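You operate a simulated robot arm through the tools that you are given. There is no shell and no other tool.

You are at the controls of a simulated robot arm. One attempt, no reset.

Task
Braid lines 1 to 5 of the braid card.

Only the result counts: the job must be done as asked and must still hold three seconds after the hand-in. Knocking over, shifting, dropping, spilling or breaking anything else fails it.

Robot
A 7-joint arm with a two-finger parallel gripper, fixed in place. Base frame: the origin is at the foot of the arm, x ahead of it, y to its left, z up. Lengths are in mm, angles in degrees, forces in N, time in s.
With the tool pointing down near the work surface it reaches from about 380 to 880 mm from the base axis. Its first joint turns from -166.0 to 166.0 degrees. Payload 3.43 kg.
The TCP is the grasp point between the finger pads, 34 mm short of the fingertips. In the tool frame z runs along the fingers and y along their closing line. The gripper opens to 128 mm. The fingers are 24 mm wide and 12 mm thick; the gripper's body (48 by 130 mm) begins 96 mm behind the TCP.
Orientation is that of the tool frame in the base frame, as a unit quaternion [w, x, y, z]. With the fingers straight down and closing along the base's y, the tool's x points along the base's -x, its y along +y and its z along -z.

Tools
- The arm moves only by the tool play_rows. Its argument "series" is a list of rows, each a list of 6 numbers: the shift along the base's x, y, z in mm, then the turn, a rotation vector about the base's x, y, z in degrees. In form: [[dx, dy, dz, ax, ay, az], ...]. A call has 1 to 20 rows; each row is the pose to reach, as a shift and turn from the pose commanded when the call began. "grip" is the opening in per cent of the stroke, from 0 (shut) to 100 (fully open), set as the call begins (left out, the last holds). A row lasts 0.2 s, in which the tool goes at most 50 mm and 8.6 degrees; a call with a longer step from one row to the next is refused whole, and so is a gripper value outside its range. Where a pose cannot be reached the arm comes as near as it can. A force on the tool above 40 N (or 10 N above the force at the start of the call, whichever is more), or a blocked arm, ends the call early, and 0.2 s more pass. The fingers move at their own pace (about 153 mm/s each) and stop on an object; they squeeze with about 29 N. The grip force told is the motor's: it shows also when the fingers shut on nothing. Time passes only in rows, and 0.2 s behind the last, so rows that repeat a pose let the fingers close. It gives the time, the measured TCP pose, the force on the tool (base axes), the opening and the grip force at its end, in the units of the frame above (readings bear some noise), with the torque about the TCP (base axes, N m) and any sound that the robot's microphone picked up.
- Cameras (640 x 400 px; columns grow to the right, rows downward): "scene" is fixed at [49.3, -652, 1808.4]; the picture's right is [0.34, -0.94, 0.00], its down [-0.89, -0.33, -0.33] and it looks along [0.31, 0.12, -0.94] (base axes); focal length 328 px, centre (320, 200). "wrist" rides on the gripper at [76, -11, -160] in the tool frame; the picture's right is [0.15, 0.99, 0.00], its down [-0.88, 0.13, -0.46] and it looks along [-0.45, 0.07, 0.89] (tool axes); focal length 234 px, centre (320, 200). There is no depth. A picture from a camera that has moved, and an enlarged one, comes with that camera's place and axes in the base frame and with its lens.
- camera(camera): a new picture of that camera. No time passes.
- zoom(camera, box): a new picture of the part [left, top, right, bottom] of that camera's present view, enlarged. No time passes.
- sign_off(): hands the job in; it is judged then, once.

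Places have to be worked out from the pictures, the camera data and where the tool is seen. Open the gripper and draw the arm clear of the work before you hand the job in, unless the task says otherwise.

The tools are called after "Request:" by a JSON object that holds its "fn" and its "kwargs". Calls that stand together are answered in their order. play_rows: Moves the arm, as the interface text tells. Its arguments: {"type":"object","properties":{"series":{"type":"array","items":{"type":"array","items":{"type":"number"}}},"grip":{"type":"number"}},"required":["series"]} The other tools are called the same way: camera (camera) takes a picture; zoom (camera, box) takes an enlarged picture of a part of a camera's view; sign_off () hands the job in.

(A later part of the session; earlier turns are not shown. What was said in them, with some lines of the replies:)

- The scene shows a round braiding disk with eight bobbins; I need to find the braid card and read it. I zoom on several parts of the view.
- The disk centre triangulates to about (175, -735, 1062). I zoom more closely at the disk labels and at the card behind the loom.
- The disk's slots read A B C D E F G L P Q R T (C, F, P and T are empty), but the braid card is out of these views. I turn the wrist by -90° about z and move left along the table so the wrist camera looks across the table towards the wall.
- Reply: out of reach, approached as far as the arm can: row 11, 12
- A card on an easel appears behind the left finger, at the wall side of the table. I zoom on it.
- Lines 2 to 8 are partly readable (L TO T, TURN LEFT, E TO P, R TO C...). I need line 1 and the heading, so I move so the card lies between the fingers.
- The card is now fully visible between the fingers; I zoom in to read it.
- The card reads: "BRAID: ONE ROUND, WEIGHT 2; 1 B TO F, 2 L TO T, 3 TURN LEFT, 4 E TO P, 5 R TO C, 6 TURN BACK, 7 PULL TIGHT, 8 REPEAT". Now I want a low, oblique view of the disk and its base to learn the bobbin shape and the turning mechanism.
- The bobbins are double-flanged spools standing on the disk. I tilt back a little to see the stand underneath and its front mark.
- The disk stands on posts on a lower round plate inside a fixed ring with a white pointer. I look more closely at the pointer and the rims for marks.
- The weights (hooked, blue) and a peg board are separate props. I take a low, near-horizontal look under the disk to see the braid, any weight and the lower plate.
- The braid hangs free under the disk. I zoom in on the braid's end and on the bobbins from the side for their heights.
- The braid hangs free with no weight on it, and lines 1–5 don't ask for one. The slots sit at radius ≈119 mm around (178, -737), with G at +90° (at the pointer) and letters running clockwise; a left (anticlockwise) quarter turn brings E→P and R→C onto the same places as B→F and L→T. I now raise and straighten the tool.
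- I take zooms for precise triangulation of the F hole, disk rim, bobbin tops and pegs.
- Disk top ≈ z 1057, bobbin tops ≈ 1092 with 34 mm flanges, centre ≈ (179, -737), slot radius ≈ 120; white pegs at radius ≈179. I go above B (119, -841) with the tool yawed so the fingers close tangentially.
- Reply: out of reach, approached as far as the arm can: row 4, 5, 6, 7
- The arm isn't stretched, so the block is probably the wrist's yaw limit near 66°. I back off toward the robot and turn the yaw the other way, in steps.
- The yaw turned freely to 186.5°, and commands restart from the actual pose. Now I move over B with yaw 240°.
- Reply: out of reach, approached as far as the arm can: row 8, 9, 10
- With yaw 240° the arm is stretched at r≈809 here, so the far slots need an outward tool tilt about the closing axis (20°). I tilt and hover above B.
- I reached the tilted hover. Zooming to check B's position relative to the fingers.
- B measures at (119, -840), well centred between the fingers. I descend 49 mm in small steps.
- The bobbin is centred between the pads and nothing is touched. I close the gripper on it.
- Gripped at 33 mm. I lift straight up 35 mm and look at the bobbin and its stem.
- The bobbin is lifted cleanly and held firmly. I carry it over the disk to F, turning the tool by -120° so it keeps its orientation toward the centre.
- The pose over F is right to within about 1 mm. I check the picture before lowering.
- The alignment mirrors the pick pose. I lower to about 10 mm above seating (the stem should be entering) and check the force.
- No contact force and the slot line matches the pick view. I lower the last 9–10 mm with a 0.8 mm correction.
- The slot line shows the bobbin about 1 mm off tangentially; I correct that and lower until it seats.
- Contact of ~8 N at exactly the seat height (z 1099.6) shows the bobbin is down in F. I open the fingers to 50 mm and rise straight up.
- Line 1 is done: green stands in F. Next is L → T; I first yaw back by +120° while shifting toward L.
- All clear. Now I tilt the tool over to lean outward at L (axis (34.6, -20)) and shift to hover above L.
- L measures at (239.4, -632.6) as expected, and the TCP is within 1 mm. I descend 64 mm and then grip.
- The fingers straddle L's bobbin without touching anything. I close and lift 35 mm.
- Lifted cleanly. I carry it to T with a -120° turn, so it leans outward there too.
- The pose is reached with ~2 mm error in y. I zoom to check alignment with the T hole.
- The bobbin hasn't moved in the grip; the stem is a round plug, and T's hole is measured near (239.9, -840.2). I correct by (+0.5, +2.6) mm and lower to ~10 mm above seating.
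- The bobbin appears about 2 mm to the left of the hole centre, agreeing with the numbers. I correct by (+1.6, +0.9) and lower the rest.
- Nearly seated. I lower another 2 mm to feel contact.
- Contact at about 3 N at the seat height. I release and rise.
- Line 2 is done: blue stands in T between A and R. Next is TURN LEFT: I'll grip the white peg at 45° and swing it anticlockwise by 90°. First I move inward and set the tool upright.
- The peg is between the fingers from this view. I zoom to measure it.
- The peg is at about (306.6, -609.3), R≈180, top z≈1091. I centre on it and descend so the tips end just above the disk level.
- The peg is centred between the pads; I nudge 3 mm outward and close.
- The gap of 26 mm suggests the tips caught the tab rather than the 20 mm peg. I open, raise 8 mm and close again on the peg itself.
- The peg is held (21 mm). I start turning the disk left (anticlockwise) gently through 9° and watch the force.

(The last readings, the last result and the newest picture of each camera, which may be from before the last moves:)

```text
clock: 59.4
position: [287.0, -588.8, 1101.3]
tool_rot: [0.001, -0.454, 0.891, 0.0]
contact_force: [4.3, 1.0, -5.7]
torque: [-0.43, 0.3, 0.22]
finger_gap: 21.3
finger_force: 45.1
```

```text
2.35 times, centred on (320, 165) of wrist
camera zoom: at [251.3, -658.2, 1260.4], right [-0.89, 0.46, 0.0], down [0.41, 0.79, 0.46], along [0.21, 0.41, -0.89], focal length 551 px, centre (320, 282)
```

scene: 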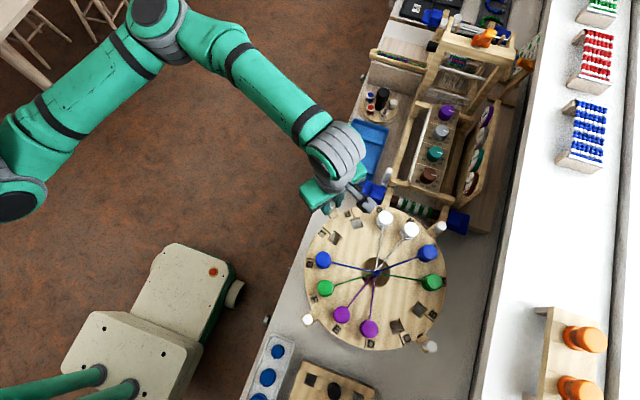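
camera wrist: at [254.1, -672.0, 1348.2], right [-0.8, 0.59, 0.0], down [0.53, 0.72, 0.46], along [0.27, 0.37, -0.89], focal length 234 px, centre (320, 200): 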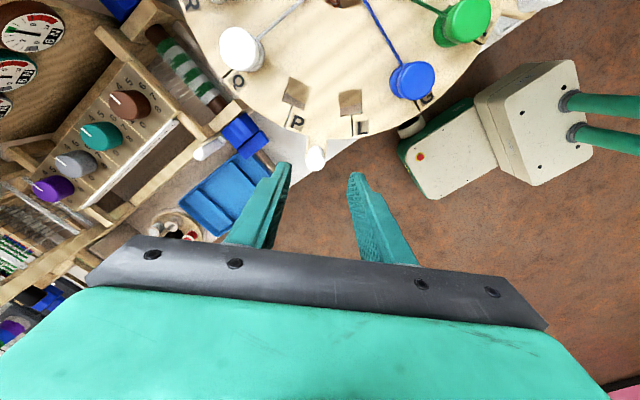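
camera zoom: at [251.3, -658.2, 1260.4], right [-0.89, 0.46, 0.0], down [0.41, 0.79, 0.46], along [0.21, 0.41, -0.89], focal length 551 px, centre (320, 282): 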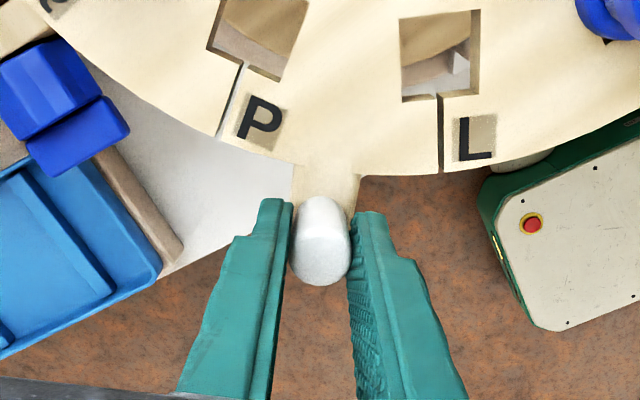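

The disk turns easily with the bobbins riding along. I continue to about 94.5° of peg angle (halfway).

Request:
{"fn": "play_rows", "kwargs": {"series": [[-5.8, 4, 0, 0, 0, 2.25], [-11.9, 7.9, 0, 0, 0, 4.5], [-24.3, 14.9, 0, 0, 0, 9], [-37.3, 20.9, 0, 0, 0, 13.5], [-50.7, 25.8, 0, 0, 0, 18], [-64.4, 29.7, 0, 0, 0, 22.5], [-78.4, 32.5, 0, 0, 0, 27], [-92.6, 34.1, 0, 0, 0, 31.5], [-106.9, 34.7, 0, 0, 0, 36], [-121.2, 34.1, 0, 0, 0, 40.5], [-121.2, 34.1, 0, 0, 0, 40.5]]}}

Request:
{"fn": "camera", "kwargs": {"camera": "scene"}}

Request:
{"fn": "zoom", "kwargs": {"camera": "wrist", "box": [220, 80, 420, 250]}}

```text
clock: 61.8
position: [165.9, -555.0, 1100.5]
tool_rot: [-0.002, 0.735, -0.678, -0.001]
contact_force: [0.5, 13.4, 1.1]
torque: [0.83, -0.02, 0.19]
finger_gap: 21.3
finger_force: 45.0
```

```text
taken
```

scene: 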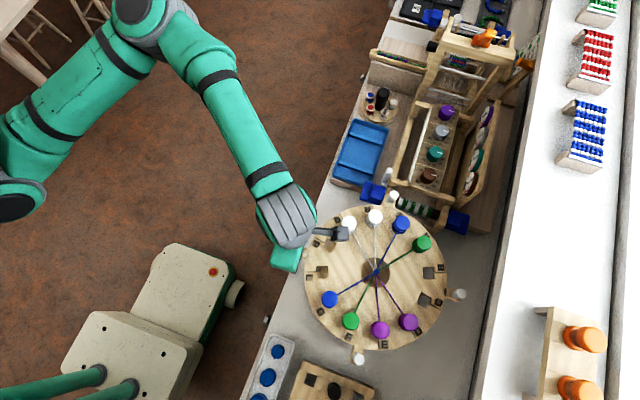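

```text
2.35 times, centred on (320, 165) of wrist
camera zoom: at [182.0, -630.9, 1260.1], right [-0.97, -0.22, 0.0], down [-0.2, 0.87, 0.46], along [-0.1, 0.45, -0.89], focal length 551 px, centre (320, 282)
```

zoom: 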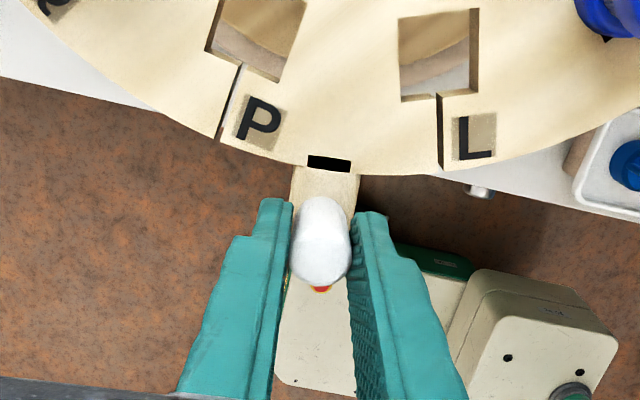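

Going smoothly (13 N radial only). I continue the remaining 40.5° to bring the peg to 135°.

Request:
{"fn": "play_rows", "kwargs": {"series": [[-7.1, 0.2, 0, 0, 0, 2.25], [-14.2, -0.6, 0, 0, 0, 4.5], [-28.2, -3.4, 0, 0, 0, 9], [-41.9, -7.3, 0, 0, 0, 13.5], [-55.3, -12.2, 0, 0, 0, 18], [-68.3, -18.2, 0, 0, 0, 22.5], [-80.7, -25.4, 0, 0, 0, 27], [-92.6, -33.4, 0, 0, 0, 31.5], [-103.8, -42.4, 0, 0, 0, 36], [-109.2, -47.5, 0, 0, 0, 38.25], [-114.3, -52.3, 0, 0, 0, 40.5], [-114.3, -52.3, 0, 0, 0, 40.5]]}}

Request:
{"fn": "camera", "kwargs": {"camera": "wrist"}}

Request:
{"fn": "zoom", "kwargs": {"camera": "scene", "box": [290, 180, 470, 370]}}

```text
clock: 64.4
position: [50.9, -608.4, 1099.5]
tool_rot: [-0.001, 0.924, -0.383, 0.0]
contact_force: [15.6, -11.4, -19.2]
torque: [-0.52, -0.77, 0.17]
finger_gap: 21.1
finger_force: 45.1
```

```text
taken
camera wrist: at [112.0, -655.1, 1260.3], right [-0.6, -0.8, 0.0], down [-0.72, 0.53, 0.46], along [-0.37, 0.27, -0.89], focal length 234 px, centre (320, 200)
```

wrist: 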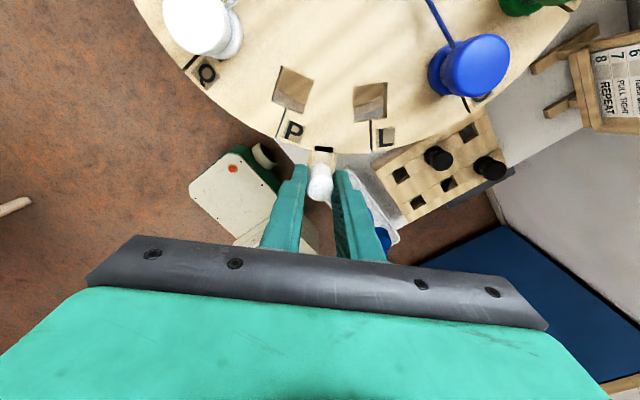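

```text
2.11 times, centred on (380, 275) of scene
camera zoom: at [49.3, -652.0, 1808.4], right [0.34, -0.94, 0.0], down [-0.89, -0.33, -0.33], along [0.31, 0.12, -0.94], focal length 691 px, centre (194, 42)
```

zoom: 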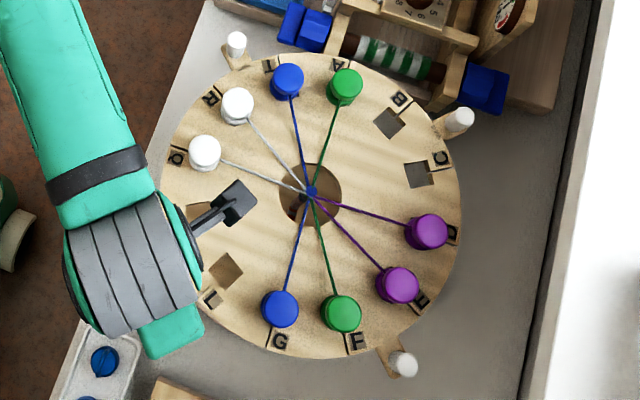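

The disk is about 90° on. I compare the hole positions with the earlier zooms to get the exact angle.

Request:
{"fn": "zoom", "kwargs": {"camera": "scene", "box": [380, 240, 460, 290]}}

Request:
{"fn": "zoom", "kwargs": {"camera": "scene", "box": [360, 290, 440, 365]}}

```text
8.00 times, centred on (420, 265) of scene
camera zoom: at [49.3, -652.0, 1808.4], right [0.34, -0.94, 0.0], down [-0.89, -0.33, -0.33], along [0.31, 0.12, -0.94], focal length 2627 px, centre (-480, -320)
```

zoom: 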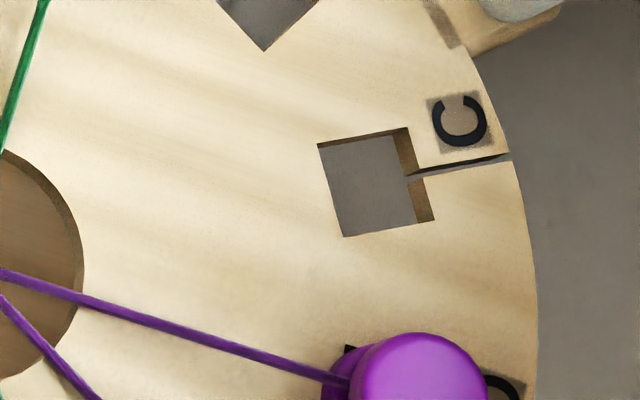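

```text
5.33 times, centred on (400, 328) of scene
camera zoom: at [49.3, -652.0, 1808.4], right [0.34, -0.94, 0.0], down [-0.89, -0.33, -0.33], along [0.31, 0.12, -0.94], focal length 1751 px, centre (-107, -480)
```

zoom: 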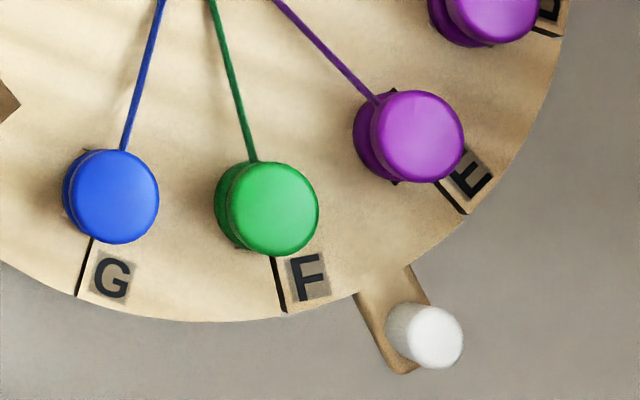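

The disk is over-rotated by only ~0.55°. I trim it back by 1.7 mm at the peg, ease the radial load, then check again.

Request:
{"fn": "play_rows", "kwargs": {"series": [[1, 0.3, 0, 0, 0, -0.3], [2.2, 0.7, -0.5, 0, 0, -0.6], [2.2, 0.7, -0.5, 0, 0, -0.6]]}}

Request:
{"fn": "zoom", "kwargs": {"camera": "scene", "box": [380, 240, 460, 290]}}

Request:
{"fn": "zoom", "kwargs": {"camera": "scene", "box": [360, 290, 440, 365]}}

```text
clock: 65.2
position: [52.6, -606.9, 1100.3]
tool_rot: [0.0, 0.921, -0.389, 0.0]
contact_force: [5.6, -5.6, -6.7]
torque: [-0.2, -0.27, 0.08]
finger_gap: 21.4
finger_force: 45.1
```

```text
8.00 times, centred on (420, 265) of scene
camera zoom: at [49.3, -652.0, 1808.4], right [0.34, -0.94, 0.0], down [-0.89, -0.33, -0.33], along [0.31, 0.12, -0.94], focal length 2627 px, centre (-480, -320)
```

zoom: 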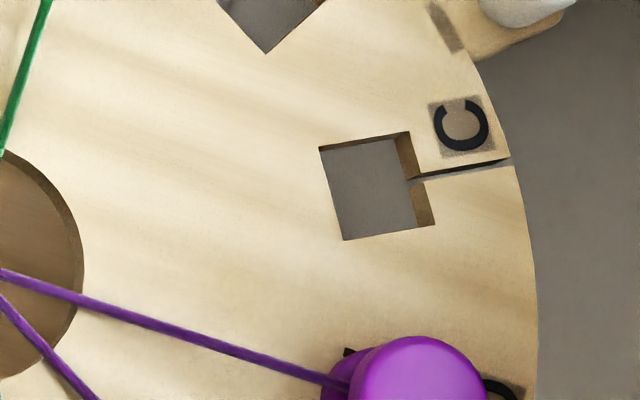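

```text
5.33 times, centred on (400, 328) of scene
camera zoom: at [49.3, -652.0, 1808.4], right [0.34, -0.94, 0.0], down [-0.89, -0.33, -0.33], along [0.31, 0.12, -0.94], focal length 1751 px, centre (-107, -480)
```

zoom: 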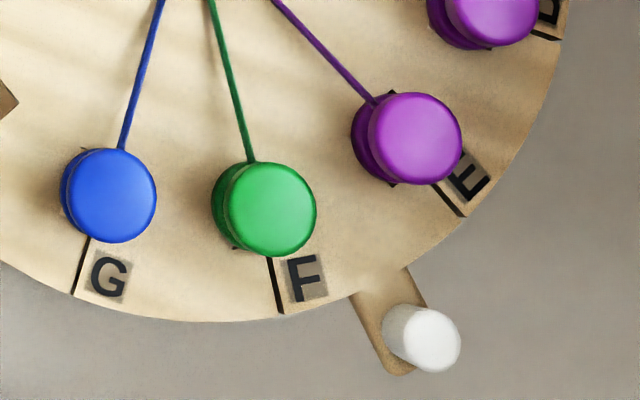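

The disk now sits exactly 90° left. I release the peg and rise.

Request:
{"fn": "play_rows", "kwargs": {"grip": 35, "series": [[0, 0, 0, 0, 0, 0], [0, 0, 0, 0, 0, 0]]}}

Request:
{"fn": "play_rows", "kwargs": {"grip": 39, "series": [[0, 0, 10, 0, 0, 0], [0, 0, 30, 0, 0, 0], [0, 0, 55, 0, 0, 0], [0, 0, 80, 0, 0, 0], [0, 0, 95, 0, 0, 0], [0, 0, 95, 0, 0, 0]]}}

Request:
{"fn": "zoom", "kwargs": {"camera": "scene", "box": [380, 240, 460, 290]}}

Request:
{"fn": "zoom", "kwargs": {"camera": "scene", "box": [360, 290, 440, 365]}}

Request:
{"fn": "camera", "kwargs": {"camera": "wrist"}}

```text
clock: 65.8
position: [52.6, -606.6, 1100.4]
tool_rot: [0.001, 0.922, -0.387, -0.001]
contact_force: [0.9, -0.8, 1.0]
torque: [0.0, 0.0, -0.02]
finger_gap: 44.7
finger_force: 0.2
```

```text
clock: 67.2
position: [52.5, -605.1, 1198.3]
tool_rot: [0.0, 0.922, -0.387, -0.001]
contact_force: [-0.3, -0.4, -0.3]
torque: [-0.03, 0.02, 0.01]
finger_gap: 49.9
finger_force: 0.0
```

```text
8.00 times, centred on (420, 265) of scene
camera zoom: at [49.3, -652.0, 1808.4], right [0.34, -0.94, 0.0], down [-0.89, -0.33, -0.33], along [0.31, 0.12, -0.94], focal length 2627 px, centre (-480, -320)
```

zoom: 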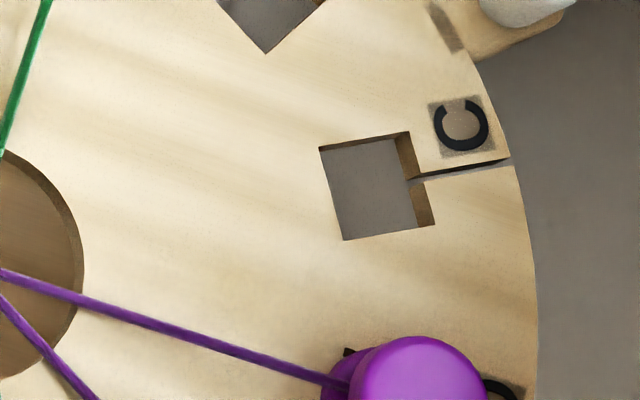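

```text
5.33 times, centred on (400, 328) of scene
camera zoom: at [49.3, -652.0, 1808.4], right [0.34, -0.94, 0.0], down [-0.89, -0.33, -0.33], along [0.31, 0.12, -0.94], focal length 1751 px, centre (-107, -480)
```

zoom: 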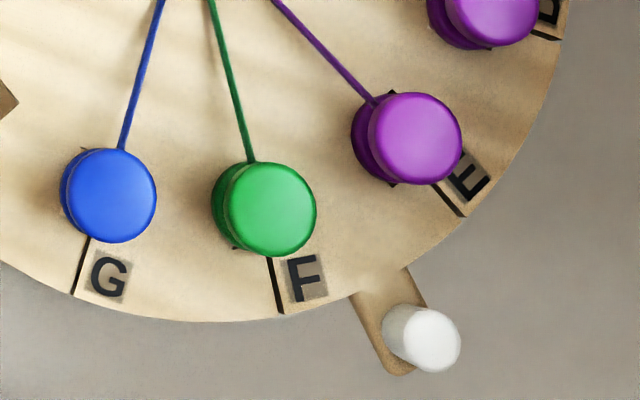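

```text
taken
camera wrist: at [114.5, -652.6, 1357.5], right [-0.6, -0.8, 0.0], down [-0.71, 0.54, 0.46], along [-0.36, 0.28, -0.89], focal length 234 px, centre (320, 200)
```

wrist: 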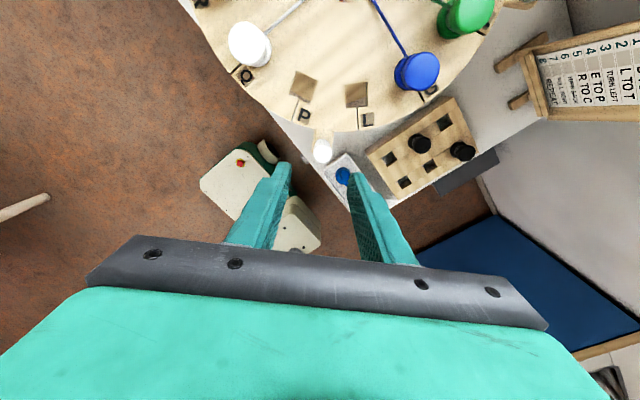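

The disk stays put. Line 4: E (now at the former B place) to P (at the former F place). I yaw back to 240° and approach.

Request:
{"fn": "play_rows", "kwargs": {"grip": 37, "series": [[6, -14, 0, 0, 0, -7], [12, -28, 0, 0, 0, -14], [18, -42, 0, 0, 0, -21], [25, -57, 0, 0, 0, -28], [32, -72, 0, 0, 0, -35], [39, -88, -1, 0, 0, -42], [46, -104, -3, 0, 0, -49], [53, -120, -5, 0, 0, -56], [59, -137, -7, 0, 0, -63], [65.6, -154, -7, 0, 0, -70], [65.6, -154, -7, 0, 0, -74.5], [65.6, -154, -7, 0, 0, -74.5]]}}

Request:
{"fn": "play_rows", "kwargs": {"series": [[0, -10, -5, -3.5, 2, 0], [1, -22, -10, -7, 4, 0], [2, -36, -18, -10.5, 6, 0], [3, -50, -26, -14, 8, 0], [4, -62, -34, -17.3, 10, 0], [4, -72, -40, -17.3, 10, 0], [4, -72, -40, -17.3, 10, 0]]}}

Request:
{"fn": "zoom", "kwargs": {"camera": "wrist", "box": [220, 130, 420, 255]}}

```text
clock: 69.8
position: [118.5, -760.9, 1186.4]
tool_rot: [0.001, -0.498, 0.867, 0.0]
contact_force: [-0.1, 0.2, 0.7]
torque: [-0.01, -0.01, -0.05]
finger_gap: 47.8
finger_force: 0.0
```

```text
clock: 71.4
position: [121.2, -834.4, 1147.8]
tool_rot: [-0.149, -0.492, 0.853, -0.088]
contact_force: [0.1, 1.0, 0.2]
torque: [0.01, -0.01, 0.02]
finger_gap: 47.5
finger_force: 0.0
```

```text
3.20 times, centred on (320, 192) of wrist
camera zoom: at [122.4, -854.6, 1323.8], right [-0.93, 0.38, 0.05], down [0.38, 0.92, 0.13], along [0.0, 0.14, -0.99], focal length 749 px, centre (320, 224)
```

zoom: 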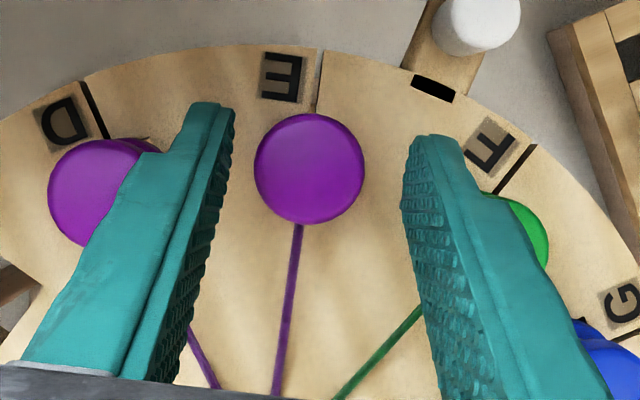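

Over E, off by about (1.3, 2.4) mm; I correct this and descend 48 mm.

Request:
{"fn": "play_rows", "kwargs": {"series": [[1.3, 2.4, -4, 0, 0, 0], [1.3, 2.4, -16, 0, 0, 0], [1.3, 2.4, -27, 0, 0, 0], [1.3, 2.4, -36, 0, 0, 0], [1.3, 2.4, -43, 0, 0, 0], [1.3, 2.4, -48, 0, 0, 0], [1.3, 2.4, -48, 0, 0, 0]]}}

Request:
{"fn": "zoom", "kwargs": {"camera": "wrist", "box": [220, 130, 420, 255]}}

```text
clock: 73.0
position: [122.5, -831.1, 1101.4]
tool_rot: [-0.149, -0.491, 0.854, -0.087]
contact_force: [-0.3, -0.4, 0.1]
torque: [0.01, 0.03, 0.01]
finger_gap: 47.3
finger_force: 0.2
```

```text
3.20 times, centred on (320, 192) of wrist
camera zoom: at [123.8, -851.3, 1277.1], right [-0.92, 0.38, 0.05], down [0.38, 0.92, 0.13], along [0.0, 0.14, -0.99], focal length 749 px, centre (320, 224)
```

zoom: 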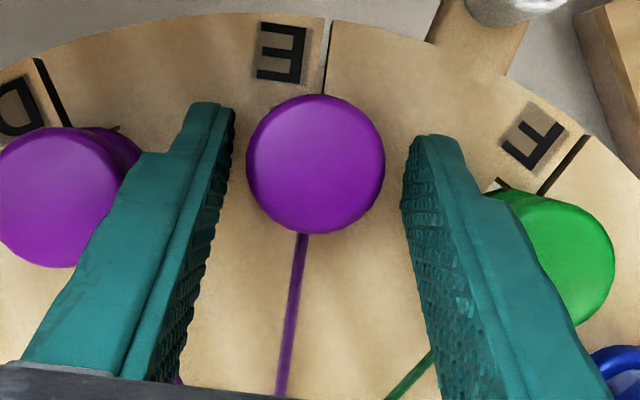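

Clear on both sides and centred. I grip and lift 35 mm.

Request:
{"fn": "play_rows", "kwargs": {"grip": 0, "series": [[0, 0, 0, 0, 0, 0], [0, 0, 0, 0, 0, 0], [0, 0, 0, 0, 0, 0]]}}

Request:
{"fn": "zoom", "kwargs": {"camera": "wrist", "box": [220, 130, 420, 255]}}

Request:
{"fn": "play_rows", "kwargs": {"series": [[0, 0, 6, 0, 0, 0], [0, 0, 14, 0, 0, 0], [0, 0, 24, 0, 0, 0], [0, 0, 35, 0, 0, 0], [0, 0, 35, 0, 0, 0]]}}

Request:
{"fn": "zoom", "kwargs": {"camera": "wrist", "box": [220, 130, 420, 255]}}

```text
clock: 73.8
position: [122.8, -830.7, 1102.2]
tool_rot: [-0.149, -0.492, 0.853, -0.087]
contact_force: [0.4, 0.8, 0.4]
torque: [0.0, 0.02, 0.0]
finger_gap: 32.9
finger_force: 28.7
```

```text
3.20 times, centred on (320, 192) of wrist
camera zoom: at [123.8, -851.3, 1277.4], right [-0.92, 0.38, 0.05], down [0.38, 0.92, 0.13], along [0.0, 0.14, -0.99], focal length 749 px, centre (320, 224)
```

zoom: 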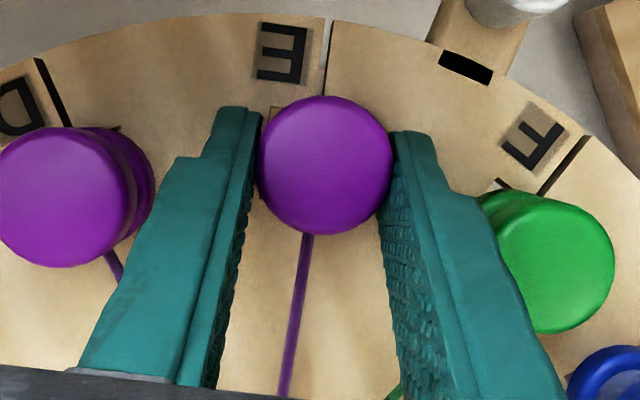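

```text
clock: 75.0
position: [122.9, -831.6, 1135.0]
tool_rot: [-0.149, -0.492, 0.853, -0.087]
contact_force: [0.0, -0.9, -0.7]
torque: [0.0, 0.02, 0.01]
finger_gap: 33.2
finger_force: 29.4
```

```text
3.20 times, centred on (320, 192) of wrist
camera zoom: at [124.3, -852.1, 1311.7], right [-0.92, 0.38, 0.05], down [0.38, 0.92, 0.13], along [0.0, 0.14, -0.99], focal length 749 px, centre (320, 224)
```

zoom: 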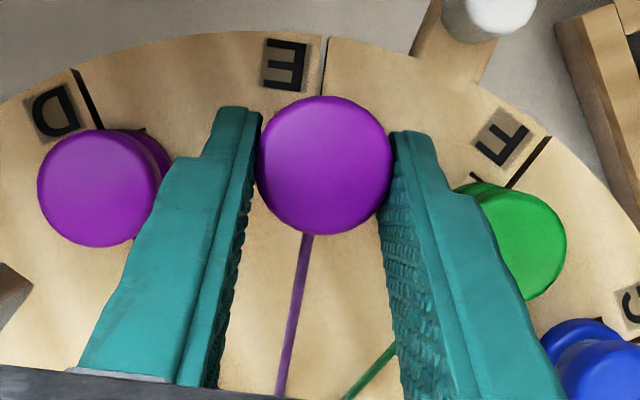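

Held securely. I carry it along the same chord to P with the -120° turn.

Request:
{"fn": "play_rows", "kwargs": {"series": [[0, 4, 16, 0, 0, -7.5], [0, 14, 30, 0, 0, -15], [0, 26, 42, 0, 0, -22.5], [0, 40, 42, 0, 0, -30], [1, 54, 42, 0, 0, -37.5], [1, 68, 42, 0, 0, -45], [1, 82, 42, 0, 0, -52.5], [1, 96, 42, 0, 0, -60], [2, 110, 42, 0, 0, -67.5], [2, 124, 42, 0, 0, -75], [2, 138, 42, 0, 0, -82.5], [2, 152, 42, 0, 0, -90], [2.7, 166, 42, 0, 0, -97.5], [2.7, 178, 42, 0, 0, -105], [2.7, 188, 42, 0, 0, -112.5], [2.7, 192.3, 42, 0, 0, -120], [2.7, 192.3, 42, 0, 0, -120]]}}

Request:
{"fn": "zoom", "kwargs": {"camera": "wrist", "box": [220, 130, 420, 255]}}

Request:
{"fn": "camera", "kwargs": {"camera": "scene"}}

```text
clock: 78.6
position: [126.7, -637.4, 1176.2]
tool_rot: [-0.149, 0.494, 0.852, 0.086]
contact_force: [0.5, 0.0, -0.5]
torque: [-0.02, -0.02, -0.03]
finger_gap: 33.1
finger_force: 28.6
```

```text
3.20 times, centred on (320, 192) of wrist
camera zoom: at [108.2, -629.5, 1353.0], right [0.79, 0.61, 0.05], down [0.6, -0.79, 0.13], along [0.12, -0.07, -0.99], focal length 749 px, centre (320, 224)
```

zoom: 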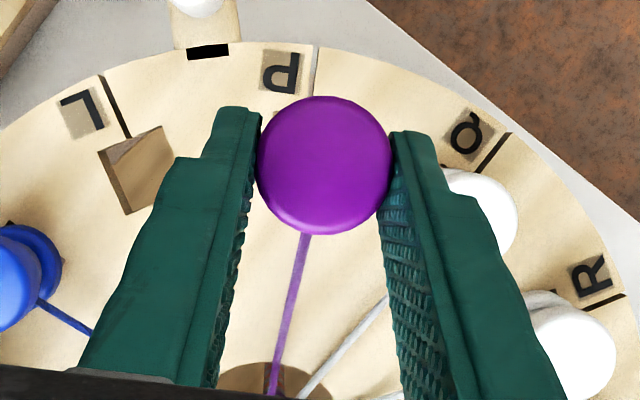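

```text
taken
```

scene: 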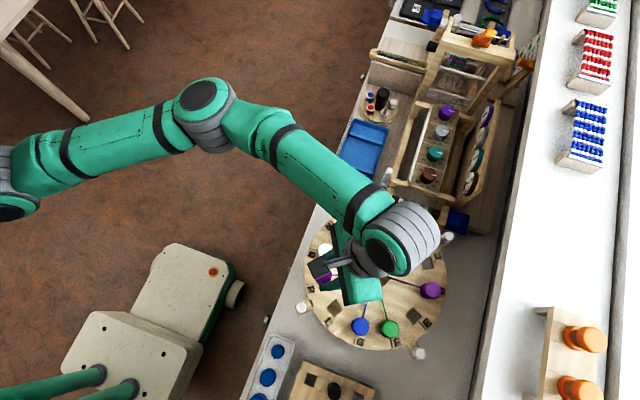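

Over P within ~1.3 mm. I correct y and lower to 10 mm above seating.

Request:
{"fn": "play_rows", "kwargs": {"series": [[0, -1.3, -14, 0, 0, 0], [0, -1.3, -28, 0, 0, 0], [0, -1.3, -40, 0, 0, 0], [0, -1.3, -50, 0, 0, 0], [0, -1.3, -58, 0, 0, 0], [0, -1.3, -63, 0, 0, 0], [0, -1.3, -66, 0, 0, 0], [0, -1.3, -66, 0, 0, 0]]}}

Request:
{"fn": "zoom", "kwargs": {"camera": "wrist", "box": [220, 130, 420, 255]}}

```text
clock: 80.4
position: [125.7, -637.5, 1111.2]
tool_rot: [-0.149, 0.493, 0.853, 0.087]
contact_force: [-0.4, -0.7, -1.4]
torque: [-0.01, -0.03, -0.02]
finger_gap: 32.7
finger_force: 28.9
```

```text
3.20 times, centred on (320, 192) of wrist
camera zoom: at [108.7, -630.1, 1287.7], right [0.79, 0.61, 0.05], down [0.6, -0.79, 0.13], along [0.12, -0.07, -0.99], focal length 749 px, centre (320, 224)
```

zoom: 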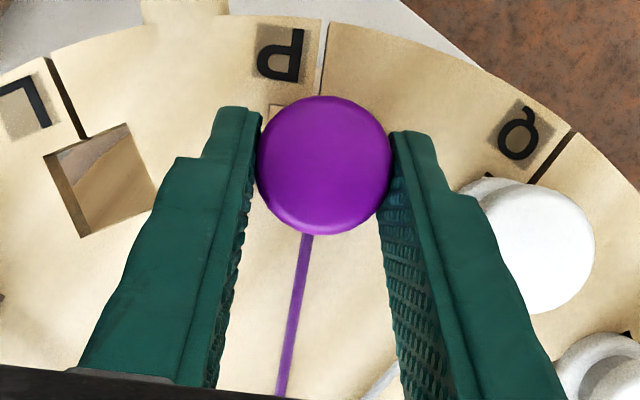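

Alignment is good. I lower the remaining ~10 mm slowly.

Request:
{"fn": "play_rows", "kwargs": {"series": [[-0.3, -0.2, -3, 0, 0, 0], [-0.3, -0.2, -6, 0, 0, 0], [-0.3, -0.2, -9, 0, 0, 0], [-0.3, -0.2, -10.5, 0, 0, 0], [-0.3, -0.2, -11.5, 0, 0, 0], [-0.3, -0.2, -12.3, 0, 0, 0]]}}

Request:
{"fn": "zoom", "kwargs": {"camera": "wrist", "box": [220, 130, 420, 255]}}

```text
clock: 81.8
position: [128.1, -637.7, 1102.3]
tool_rot: [-0.149, 0.493, 0.853, 0.085]
contact_force: [1.9, -2.4, 18.3]
torque: [0.31, -0.05, -0.03]
finger_gap: 32.8
finger_force: 28.7
```

```text
3.20 times, centred on (320, 192) of wrist
camera zoom: at [109.2, -629.9, 1277.4], right [0.79, 0.61, 0.05], down [0.6, -0.79, 0.13], along [0.12, -0.07, -0.99], focal length 749 px, centre (320, 224)
```

zoom: 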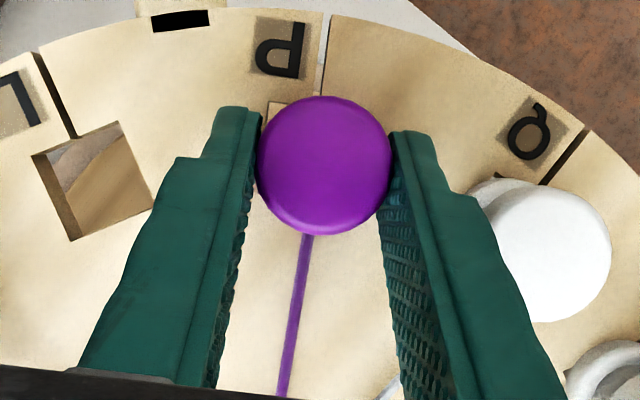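

It's seated: 18 N at the same height (camera z 1277.4) as when gripped at E. I release and rise.

Request:
{"fn": "play_rows", "kwargs": {"grip": 37, "series": [[0, 0, 1, 0, 0, 0], [0, 0, 1, 0, 0, 0]]}}

Request:
{"fn": "play_rows", "kwargs": {"series": [[0, 0, 10, 0, 0, 0], [0, 0, 25, 0, 0, 0], [0, 0, 45, 0, 0, 0], [0, 0, 65, 0, 0, 0], [0, 0, 65, 0, 0, 0]]}}

Request:
{"fn": "zoom", "kwargs": {"camera": "wrist", "box": [220, 120, 420, 255]}}

```text
clock: 82.4
position: [127.2, -638.9, 1100.1]
tool_rot: [-0.15, 0.494, 0.852, 0.086]
contact_force: [1.3, -0.3, -0.7]
torque: [0.0, 0.02, -0.02]
finger_gap: 47.6
finger_force: 0.0
```

```text
clock: 83.6
position: [126.3, -639.8, 1164.6]
tool_rot: [-0.149, 0.494, 0.852, 0.087]
contact_force: [0.0, 0.2, -0.1]
torque: [-0.01, 0.01, 0.01]
finger_gap: 47.2
finger_force: 0.1
```

```text
2.96 times, centred on (320, 188) of wrist
camera zoom: at [107.9, -631.1, 1340.4], right [0.79, 0.61, 0.05], down [0.6, -0.79, 0.13], along [0.12, -0.07, -0.99], focal length 694 px, centre (320, 237)
```

zoom: 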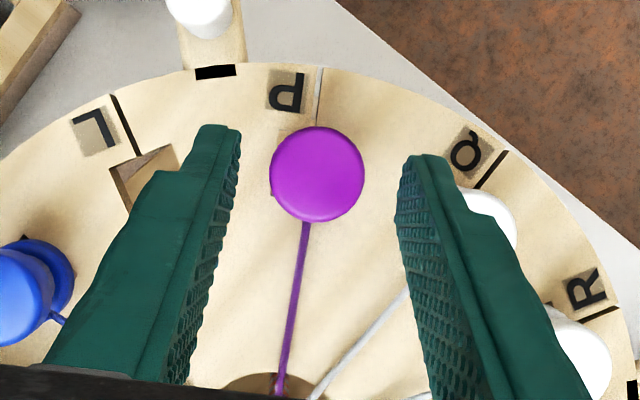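

Line 4 is done: purple stands in P. Line 5: R (at the former L place) to C. I repeat the yaw +120° and the tilt.

Request:
{"fn": "play_rows", "kwargs": {"series": [[5, 0, 10, 0, 0, 7.5], [10, 0, 20, 0, 0, 15], [15, 0, 26, 0, 0, 22.5], [20, 0, 26, 0, 0, 30], [25, 0, 26, 0, 0, 37.5], [30, 0, 26, 0, 0, 45], [35, 0, 26, 0, 0, 52.5], [40, 0, 26, 0, 0, 60], [45, 0, 26, 0, 0, 67.5], [50, 0, 26, 0, 0, 75], [55, 0, 26, 0, 0, 82.5], [60, 0, 26, 0, 0, 90], [65, 0, 26, 0, 0, 97.5], [70, 0, 26, 0, 0, 105], [75, 0, 26, 0, 0, 112.5], [80, 0, 26, 0, 0, 120], [80, 0, 26, 0, 0, 120]]}}

Request:
{"fn": "play_rows", "kwargs": {"series": [[4, 0, 0, 5.77, -3.33, 0], [9, 0, -4, 11.53, -6.67, 0], [14, -0.5, -8, 17.3, -10, 0], [19, -1, -14, 23.07, -13.33, 0], [24, -1, -20, 28.83, -16.67, 0], [28, -1, -25, 34.6, -20, 0], [28, -1, -25, 34.6, -20, 0]]}}

Request:
{"fn": "zoom", "kwargs": {"camera": "wrist", "box": [220, 100, 420, 235]}}

```text
clock: 87.2
position: [205.3, -639.9, 1190.8]
tool_rot: [-0.149, -0.493, 0.853, -0.087]
contact_force: [0.3, 0.8, -0.6]
torque: [0.0, 0.01, 0.0]
finger_gap: 47.2
finger_force: 0.0
```

```text
clock: 88.8
position: [233.1, -641.2, 1165.6]
tool_rot: [0.151, -0.491, 0.853, 0.087]
contact_force: [0.0, 0.0, 0.2]
torque: [0.03, 0.01, 0.01]
finger_gap: 47.7
finger_force: 0.0
```

```text
2.96 times, centred on (320, 168) of wrist
camera zoom: at [179.7, -756.5, 1291.1], right [-0.92, 0.38, -0.05], down [0.22, 0.65, 0.73], along [0.31, 0.66, -0.68], focal length 694 px, centre (320, 296)
```

zoom: 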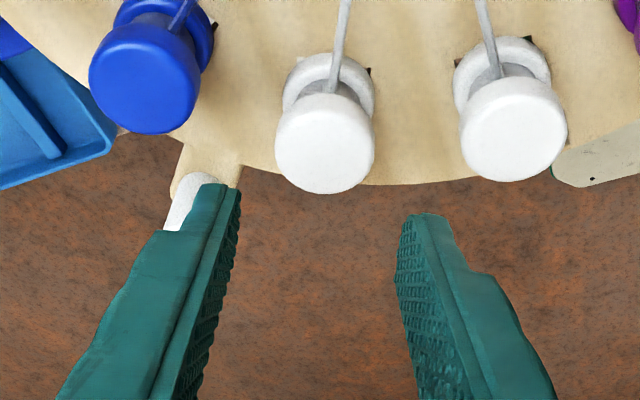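

R's white bobbin is centred; I correct by (1.9, 1.2) mm and descend 67 mm.

Request:
{"fn": "play_rows", "kwargs": {"series": [[1.9, 1.2, -6, 0, 0, 0], [1.9, 1.2, -20, 0, 0, 0], [1.9, 1.2, -34, 0, 0, 0], [1.9, 1.2, -46, 0, 0, 0], [1.9, 1.2, -56, 0, 0, 0], [1.9, 1.2, -63, 0, 0, 0], [1.9, 1.2, -67, 0, 0, 0], [1.9, 1.2, -67, 0, 0, 0]]}}

Request:
{"fn": "zoom", "kwargs": {"camera": "wrist", "box": [220, 100, 420, 235]}}

```text
clock: 90.6
position: [235.5, -638.5, 1099.0]
tool_rot: [0.15, -0.492, 0.853, 0.087]
contact_force: [-0.9, -0.1, -0.7]
torque: [0.01, -0.02, 0.01]
finger_gap: 47.5
finger_force: 0.1
```

```text
2.96 times, centred on (320, 168) of wrist
camera zoom: at [182.5, -753.5, 1222.9], right [-0.92, 0.38, -0.05], down [0.22, 0.65, 0.73], along [0.31, 0.66, -0.68], focal length 694 px, centre (320, 296)
```

zoom: 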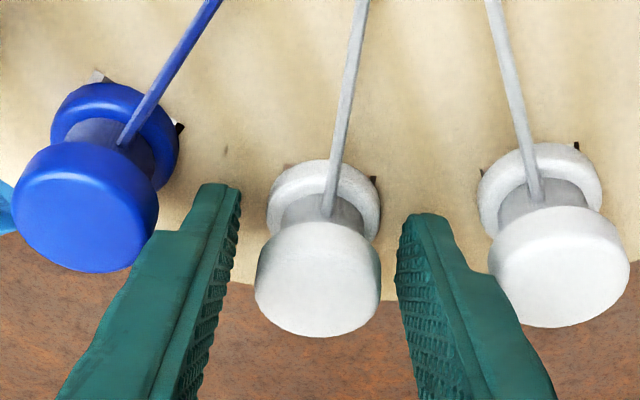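

Clear both sides. I grip and lift 36 mm.

Request:
{"fn": "play_rows", "kwargs": {"grip": 0, "series": [[0, 0, 0, 0, 0, 0], [0, 0, 0, 0, 0, 0], [0, 0, 0, 0, 0, 0]]}}

Request:
{"fn": "zoom", "kwargs": {"camera": "wrist", "box": [220, 100, 420, 235]}}

Request:
{"fn": "play_rows", "kwargs": {"series": [[0, 0, 6, 0, 0, 0], [0, 0, 14, 0, 0, 0], [0, 0, 24, 0, 0, 0], [0, 0, 36, 0, 0, 0], [0, 0, 36, 0, 0, 0]]}}

Request:
{"fn": "zoom", "kwargs": {"camera": "wrist", "box": [220, 100, 420, 235]}}

```text
clock: 91.4
position: [235.7, -638.8, 1098.0]
tool_rot: [0.152, -0.491, 0.854, 0.086]
contact_force: [-0.3, 0.0, 0.4]
torque: [0.0, 0.0, 0.03]
finger_gap: 33.1
finger_force: 29.2
```

```text
2.96 times, centred on (320, 168) of wrist
camera zoom: at [182.4, -753.5, 1222.8], right [-0.92, 0.38, -0.05], down [0.22, 0.65, 0.73], along [0.31, 0.66, -0.68], focal length 694 px, centre (320, 296)
```

zoom: 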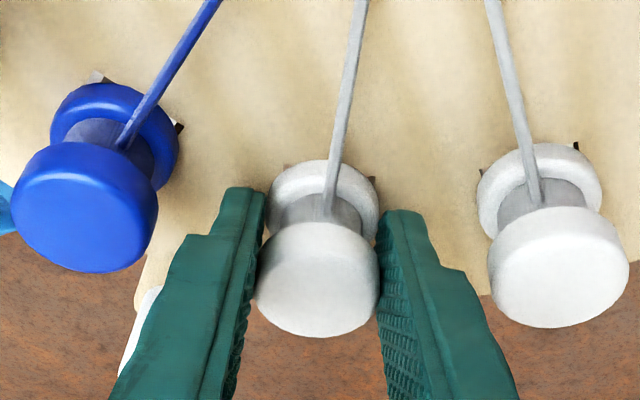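

```text
clock: 92.6
position: [235.5, -638.8, 1134.0]
tool_rot: [0.15, -0.492, 0.853, 0.087]
contact_force: [0.9, -0.2, -0.8]
torque: [-0.02, 0.0, 0.02]
finger_gap: 32.9
finger_force: 28.5
```

```text
2.96 times, centred on (320, 168) of wrist
camera zoom: at [182.3, -754.4, 1258.6], right [-0.92, 0.38, -0.05], down [0.22, 0.65, 0.73], along [0.31, 0.66, -0.68], focal length 694 px, centre (320, 296)
```

zoom: 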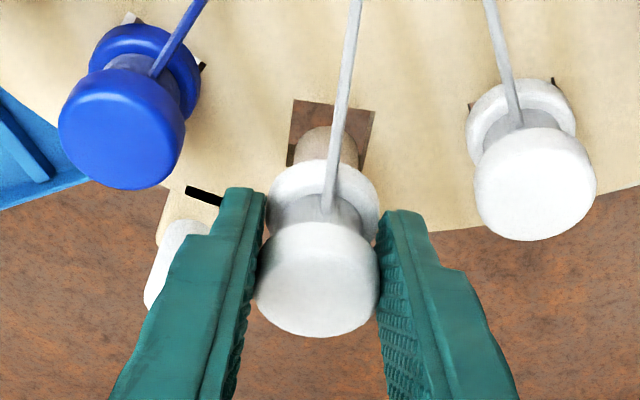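

Held well. I carry it to C (the former T place) with the -120° turn.

Request:
{"fn": "play_rows", "kwargs": {"series": [[0, -4, 16, 0, 0, -7.5], [0, -14, 30, 0, 0, -15], [0, -26, 40, 0, 0, -22.5], [0, -40, 40, 0, 0, -30], [0, -54, 40, 0, 0, -37.5], [0, -68, 40, 0, 0, -45], [0, -82, 40, 0, 0, -52.5], [0, -96, 40, 0, 0, -60], [0, -110, 40, 0, 0, -67.5], [0, -124, 40, 0, 0, -75], [0, -138, 40, 0, 0, -82.5], [0, -152, 40, 0, 0, -90], [0.5, -166, 40, 0, 0, -97.5], [1, -178, 38, 0, 0, -105], [1.1, -188, 35, 0, 0, -112.5], [1.1, -194.5, 32, 0, 0, -120], [1.1, -194.5, 32, 0, 0, -120]]}}

Request:
{"fn": "zoom", "kwargs": {"camera": "wrist", "box": [250, 90, 410, 220]}}

```text
clock: 96.2
position: [235.1, -833.0, 1167.2]
tool_rot: [0.15, 0.494, 0.852, -0.087]
contact_force: [-0.5, -0.7, -0.6]
torque: [0.0, 0.02, -0.01]
finger_gap: 33.0
finger_force: 28.7
```

```text
3.08 times, centred on (330, 155) of wrist
camera zoom: at [163.4, -729.8, 1291.8], right [0.79, 0.61, -0.05], down [0.45, -0.52, 0.73], along [0.42, -0.6, -0.68], focal length 720 px, centre (289, 338)
```

zoom: 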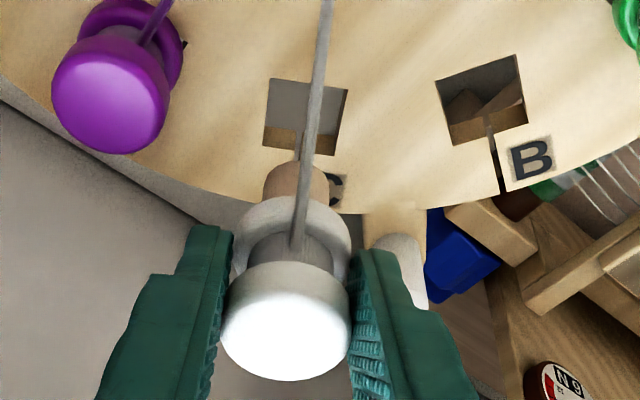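

Over C within ~1 mm. I correct and lower to 10 mm above seating.

Request:
{"fn": "play_rows", "kwargs": {"series": [[1, -0.5, -8, 0, 0, 0], [1, -0.5, -20, 0, 0, 0], [1, -0.5, -32, 0, 0, 0], [1, -0.5, -42, 0, 0, 0], [1, -0.5, -50, 0, 0, 0], [1, -0.5, -55, 0, 0, 0], [1, -0.5, -58, 0, 0, 0], [1, -0.5, -58, 0, 0, 0]]}}

Request:
{"fn": "zoom", "kwargs": {"camera": "wrist", "box": [250, 90, 410, 220]}}

```text
clock: 98.0
position: [238.4, -832.3, 1109.1]
tool_rot: [0.15, 0.493, 0.852, -0.087]
contact_force: [-0.2, -0.5, -0.5]
torque: [-0.01, 0.02, 0.0]
finger_gap: 33.1
finger_force: 28.7
```

```text
3.08 times, centred on (330, 155) of wrist
camera zoom: at [165.6, -730.4, 1233.7], right [0.79, 0.61, -0.05], down [0.45, -0.52, 0.73], along [0.42, -0.6, -0.68], focal length 720 px, centre (289, 338)
```

zoom: 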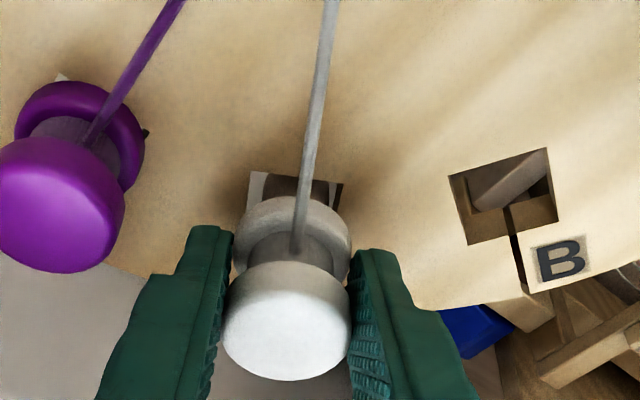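

Aligned with the hole. I lower the last ~11 mm gently.

Request:
{"fn": "play_rows", "kwargs": {"series": [[-0.3, 0, -3, 0, 0, 0], [-0.3, 0, -6, 0, 0, 0], [-0.3, 0, -8.5, 0, 0, 0], [-0.3, 0, -10.2, 0, 0, 0], [-0.3, 0, -11.2, 0, 0, 0], [-0.3, 0, -12, 0, 0, 0]]}}

Request:
{"fn": "zoom", "kwargs": {"camera": "wrist", "box": [250, 90, 410, 220]}}

```text
clock: 99.4
position: [237.7, -834.3, 1098.1]
tool_rot: [0.151, 0.493, 0.852, -0.088]
contact_force: [-1.8, -2.0, 13.3]
torque: [-0.03, 0.05, 0.06]
finger_gap: 32.9
finger_force: 29.1
```

```text
3.08 times, centred on (330, 155) of wrist
camera zoom: at [165.1, -731.0, 1222.4], right [0.79, 0.61, -0.05], down [0.45, -0.51, 0.73], along [0.42, -0.6, -0.68], focal length 720 px, centre (289, 338)
```

zoom: 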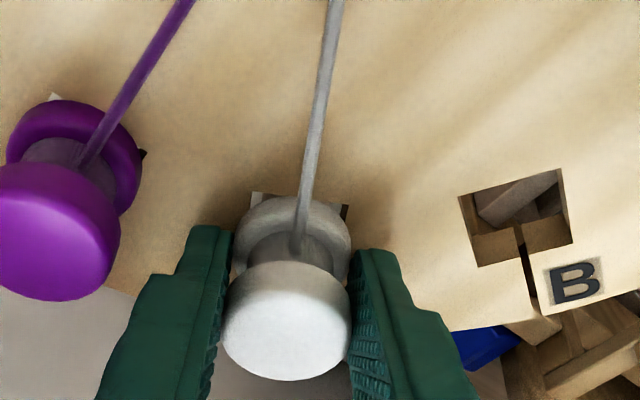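

Seated: 13 N at the gripping height (1222.4 vs 1222.8). I release and rise.

Request:
{"fn": "play_rows", "kwargs": {"grip": 38, "series": [[0, 0, 1, 0, 0, 0], [0, 0, 1, 0, 0, 0]]}}

Request:
{"fn": "play_rows", "kwargs": {"series": [[0, 0, 10, 0, 0, 0], [0, 0, 25, 0, 0, 0], [0, 0, 45, 0, 0, 0], [0, 0, 65, 0, 0, 0], [0, 0, 65, 0, 0, 0]]}}

Request:
{"fn": "zoom", "kwargs": {"camera": "wrist", "box": [230, 60, 410, 190]}}

```text
clock: 100.0
position: [236.2, -833.4, 1096.5]
tool_rot: [0.15, 0.493, 0.853, -0.087]
contact_force: [-0.8, -0.2, 0.4]
torque: [-0.03, 0.02, 0.0]
finger_gap: 48.8
finger_force: 0.0
```

```text
clock: 101.2
position: [237.7, -831.8, 1163.2]
tool_rot: [0.151, 0.493, 0.853, -0.086]
contact_force: [0.0, 0.6, -0.3]
torque: [-0.03, 0.02, -0.03]
finger_gap: 48.8
finger_force: 0.0
```

```text
3.08 times, centred on (320, 125) of wrist
camera zoom: at [165.7, -729.1, 1287.7], right [0.79, 0.61, -0.05], down [0.45, -0.52, 0.73], along [0.42, -0.6, -0.68], focal length 720 px, centre (320, 431)
```

zoom: 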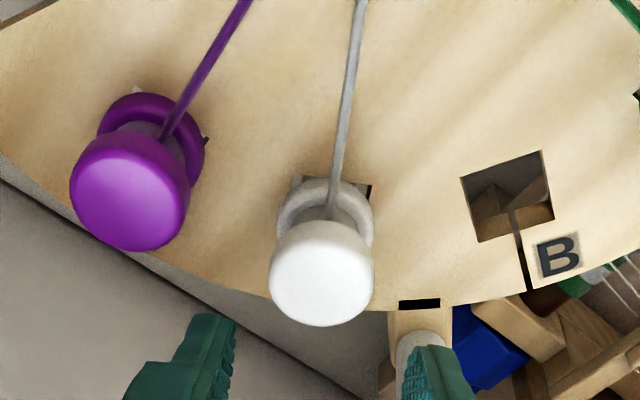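

Line 5 is done. I draw the arm back toward the robot, set it upright and raise it clear, then inspect the whole disk.

Request:
{"fn": "play_rows", "kwargs": {"grip": 60, "series": [[3, 22, 12, 0, 0, 0], [6, 44, 24, 0, 0, 0], [9, 66, 34, 3.5, 2, 0], [12, 88, 44, 7, 4, 0], [12, 110, 50, 10.5, 6, 0], [10, 135, 55, 14, 8, 0], [5, 160, 60, 17.3, 10, 0], [0, 190, 65, 17.3, 10, 0], [0, 225, 70, 17.3, 10, 0], [0, 260, 75, 17.3, 10, 0], [0, 290, 80, 17.3, 10, 0], [0, 320, 80, 17.3, 10, 0], [0, 350, 80, 17.3, 10, 0], [0, 350, 80, 17.3, 10, 0]]}}

Request:
{"fn": "camera", "kwargs": {"camera": "scene"}}

Request:
{"fn": "zoom", "kwargs": {"camera": "scene", "box": [290, 180, 470, 370]}}

Request:
{"fn": "camera", "kwargs": {"camera": "wrist"}}

```text
clock: 104.2
position: [236.6, -482.7, 1239.4]
tool_rot: [0.0, 0.5, 0.866, -0.001]
contact_force: [-0.5, 0.3, 0.6]
torque: [-0.01, 0.01, 0.02]
finger_gap: 77.0
finger_force: 0.0
```

```text
taken
```

scene: 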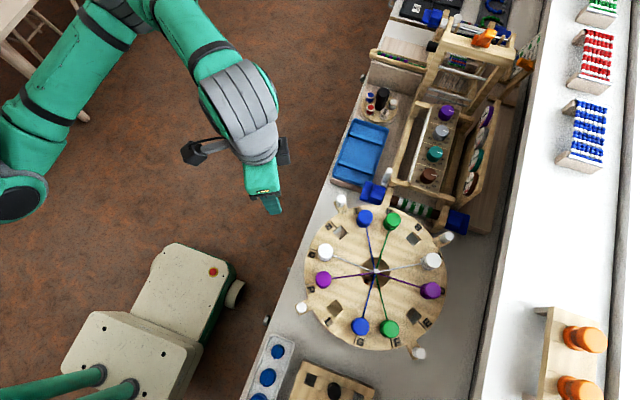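

```text
2.11 times, centred on (380, 275) of scene
camera zoom: at [49.3, -652.0, 1808.4], right [0.34, -0.94, 0.0], down [-0.89, -0.33, -0.33], along [0.31, 0.12, -0.94], focal length 691 px, centre (194, 42)
```

zoom: 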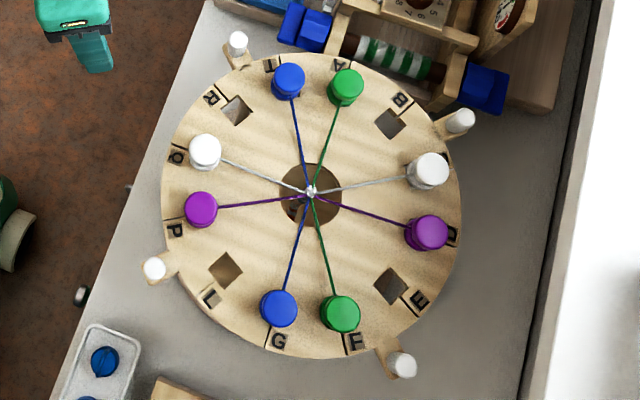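

```text
taken
camera wrist: at [189.6, -423.2, 1400.0], right [0.78, 0.62, 0.0], down [0.55, -0.7, 0.46], along [0.28, -0.36, -0.89], focal length 234 px, centre (320, 200)
```

wrist: 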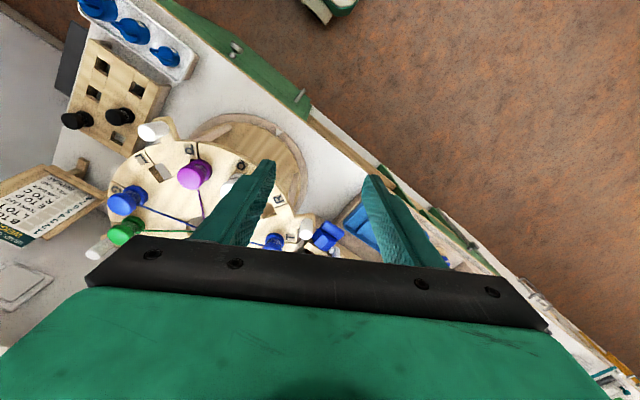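

The final picture shows green in A and F, white in C and Q, purple in D and P, blue in G and T. The disk is a quarter turn left with the pegs on their quarter positions, nothing else has moved, and the gripper is open and clear, so I hand in.

Request:
{"fn": "sign_off", "kwargs": {}}

```text
The job is handed in.
```

I braided lines 1 to 5 of the card and handed the job in; the tool has not returned a verdict yet.

| Line | Card says | Done |
|---|---|---|
| 1 | B to F | Green bobbin now in F |
| 2 | L to T | Blue bobbin now in T |
| 3 | Turn left | Disk turned anticlockwise by a quarter turn |
| 4 | E to P | Purple bobbin now in P |
| 5 | R to C | White bobbin now in C |

Each bobbin was lowered until I felt it seat in its hole. In the last pictures the other four bobbins still stood in A, D, G and Q. I saw nothing else disturbed, and the gripper was open and clear of the work.

Two readings of the card were mine:
- **Turn left:** the card gives no angle or direction. I took it as 90° anticlockwise seen from above, because that puts lines 4 and 5 in the same places as lines 1 and 2.
- **Weight 2:** this is in the card's heading, not in lines 1 to 5, so I left the weights alone.
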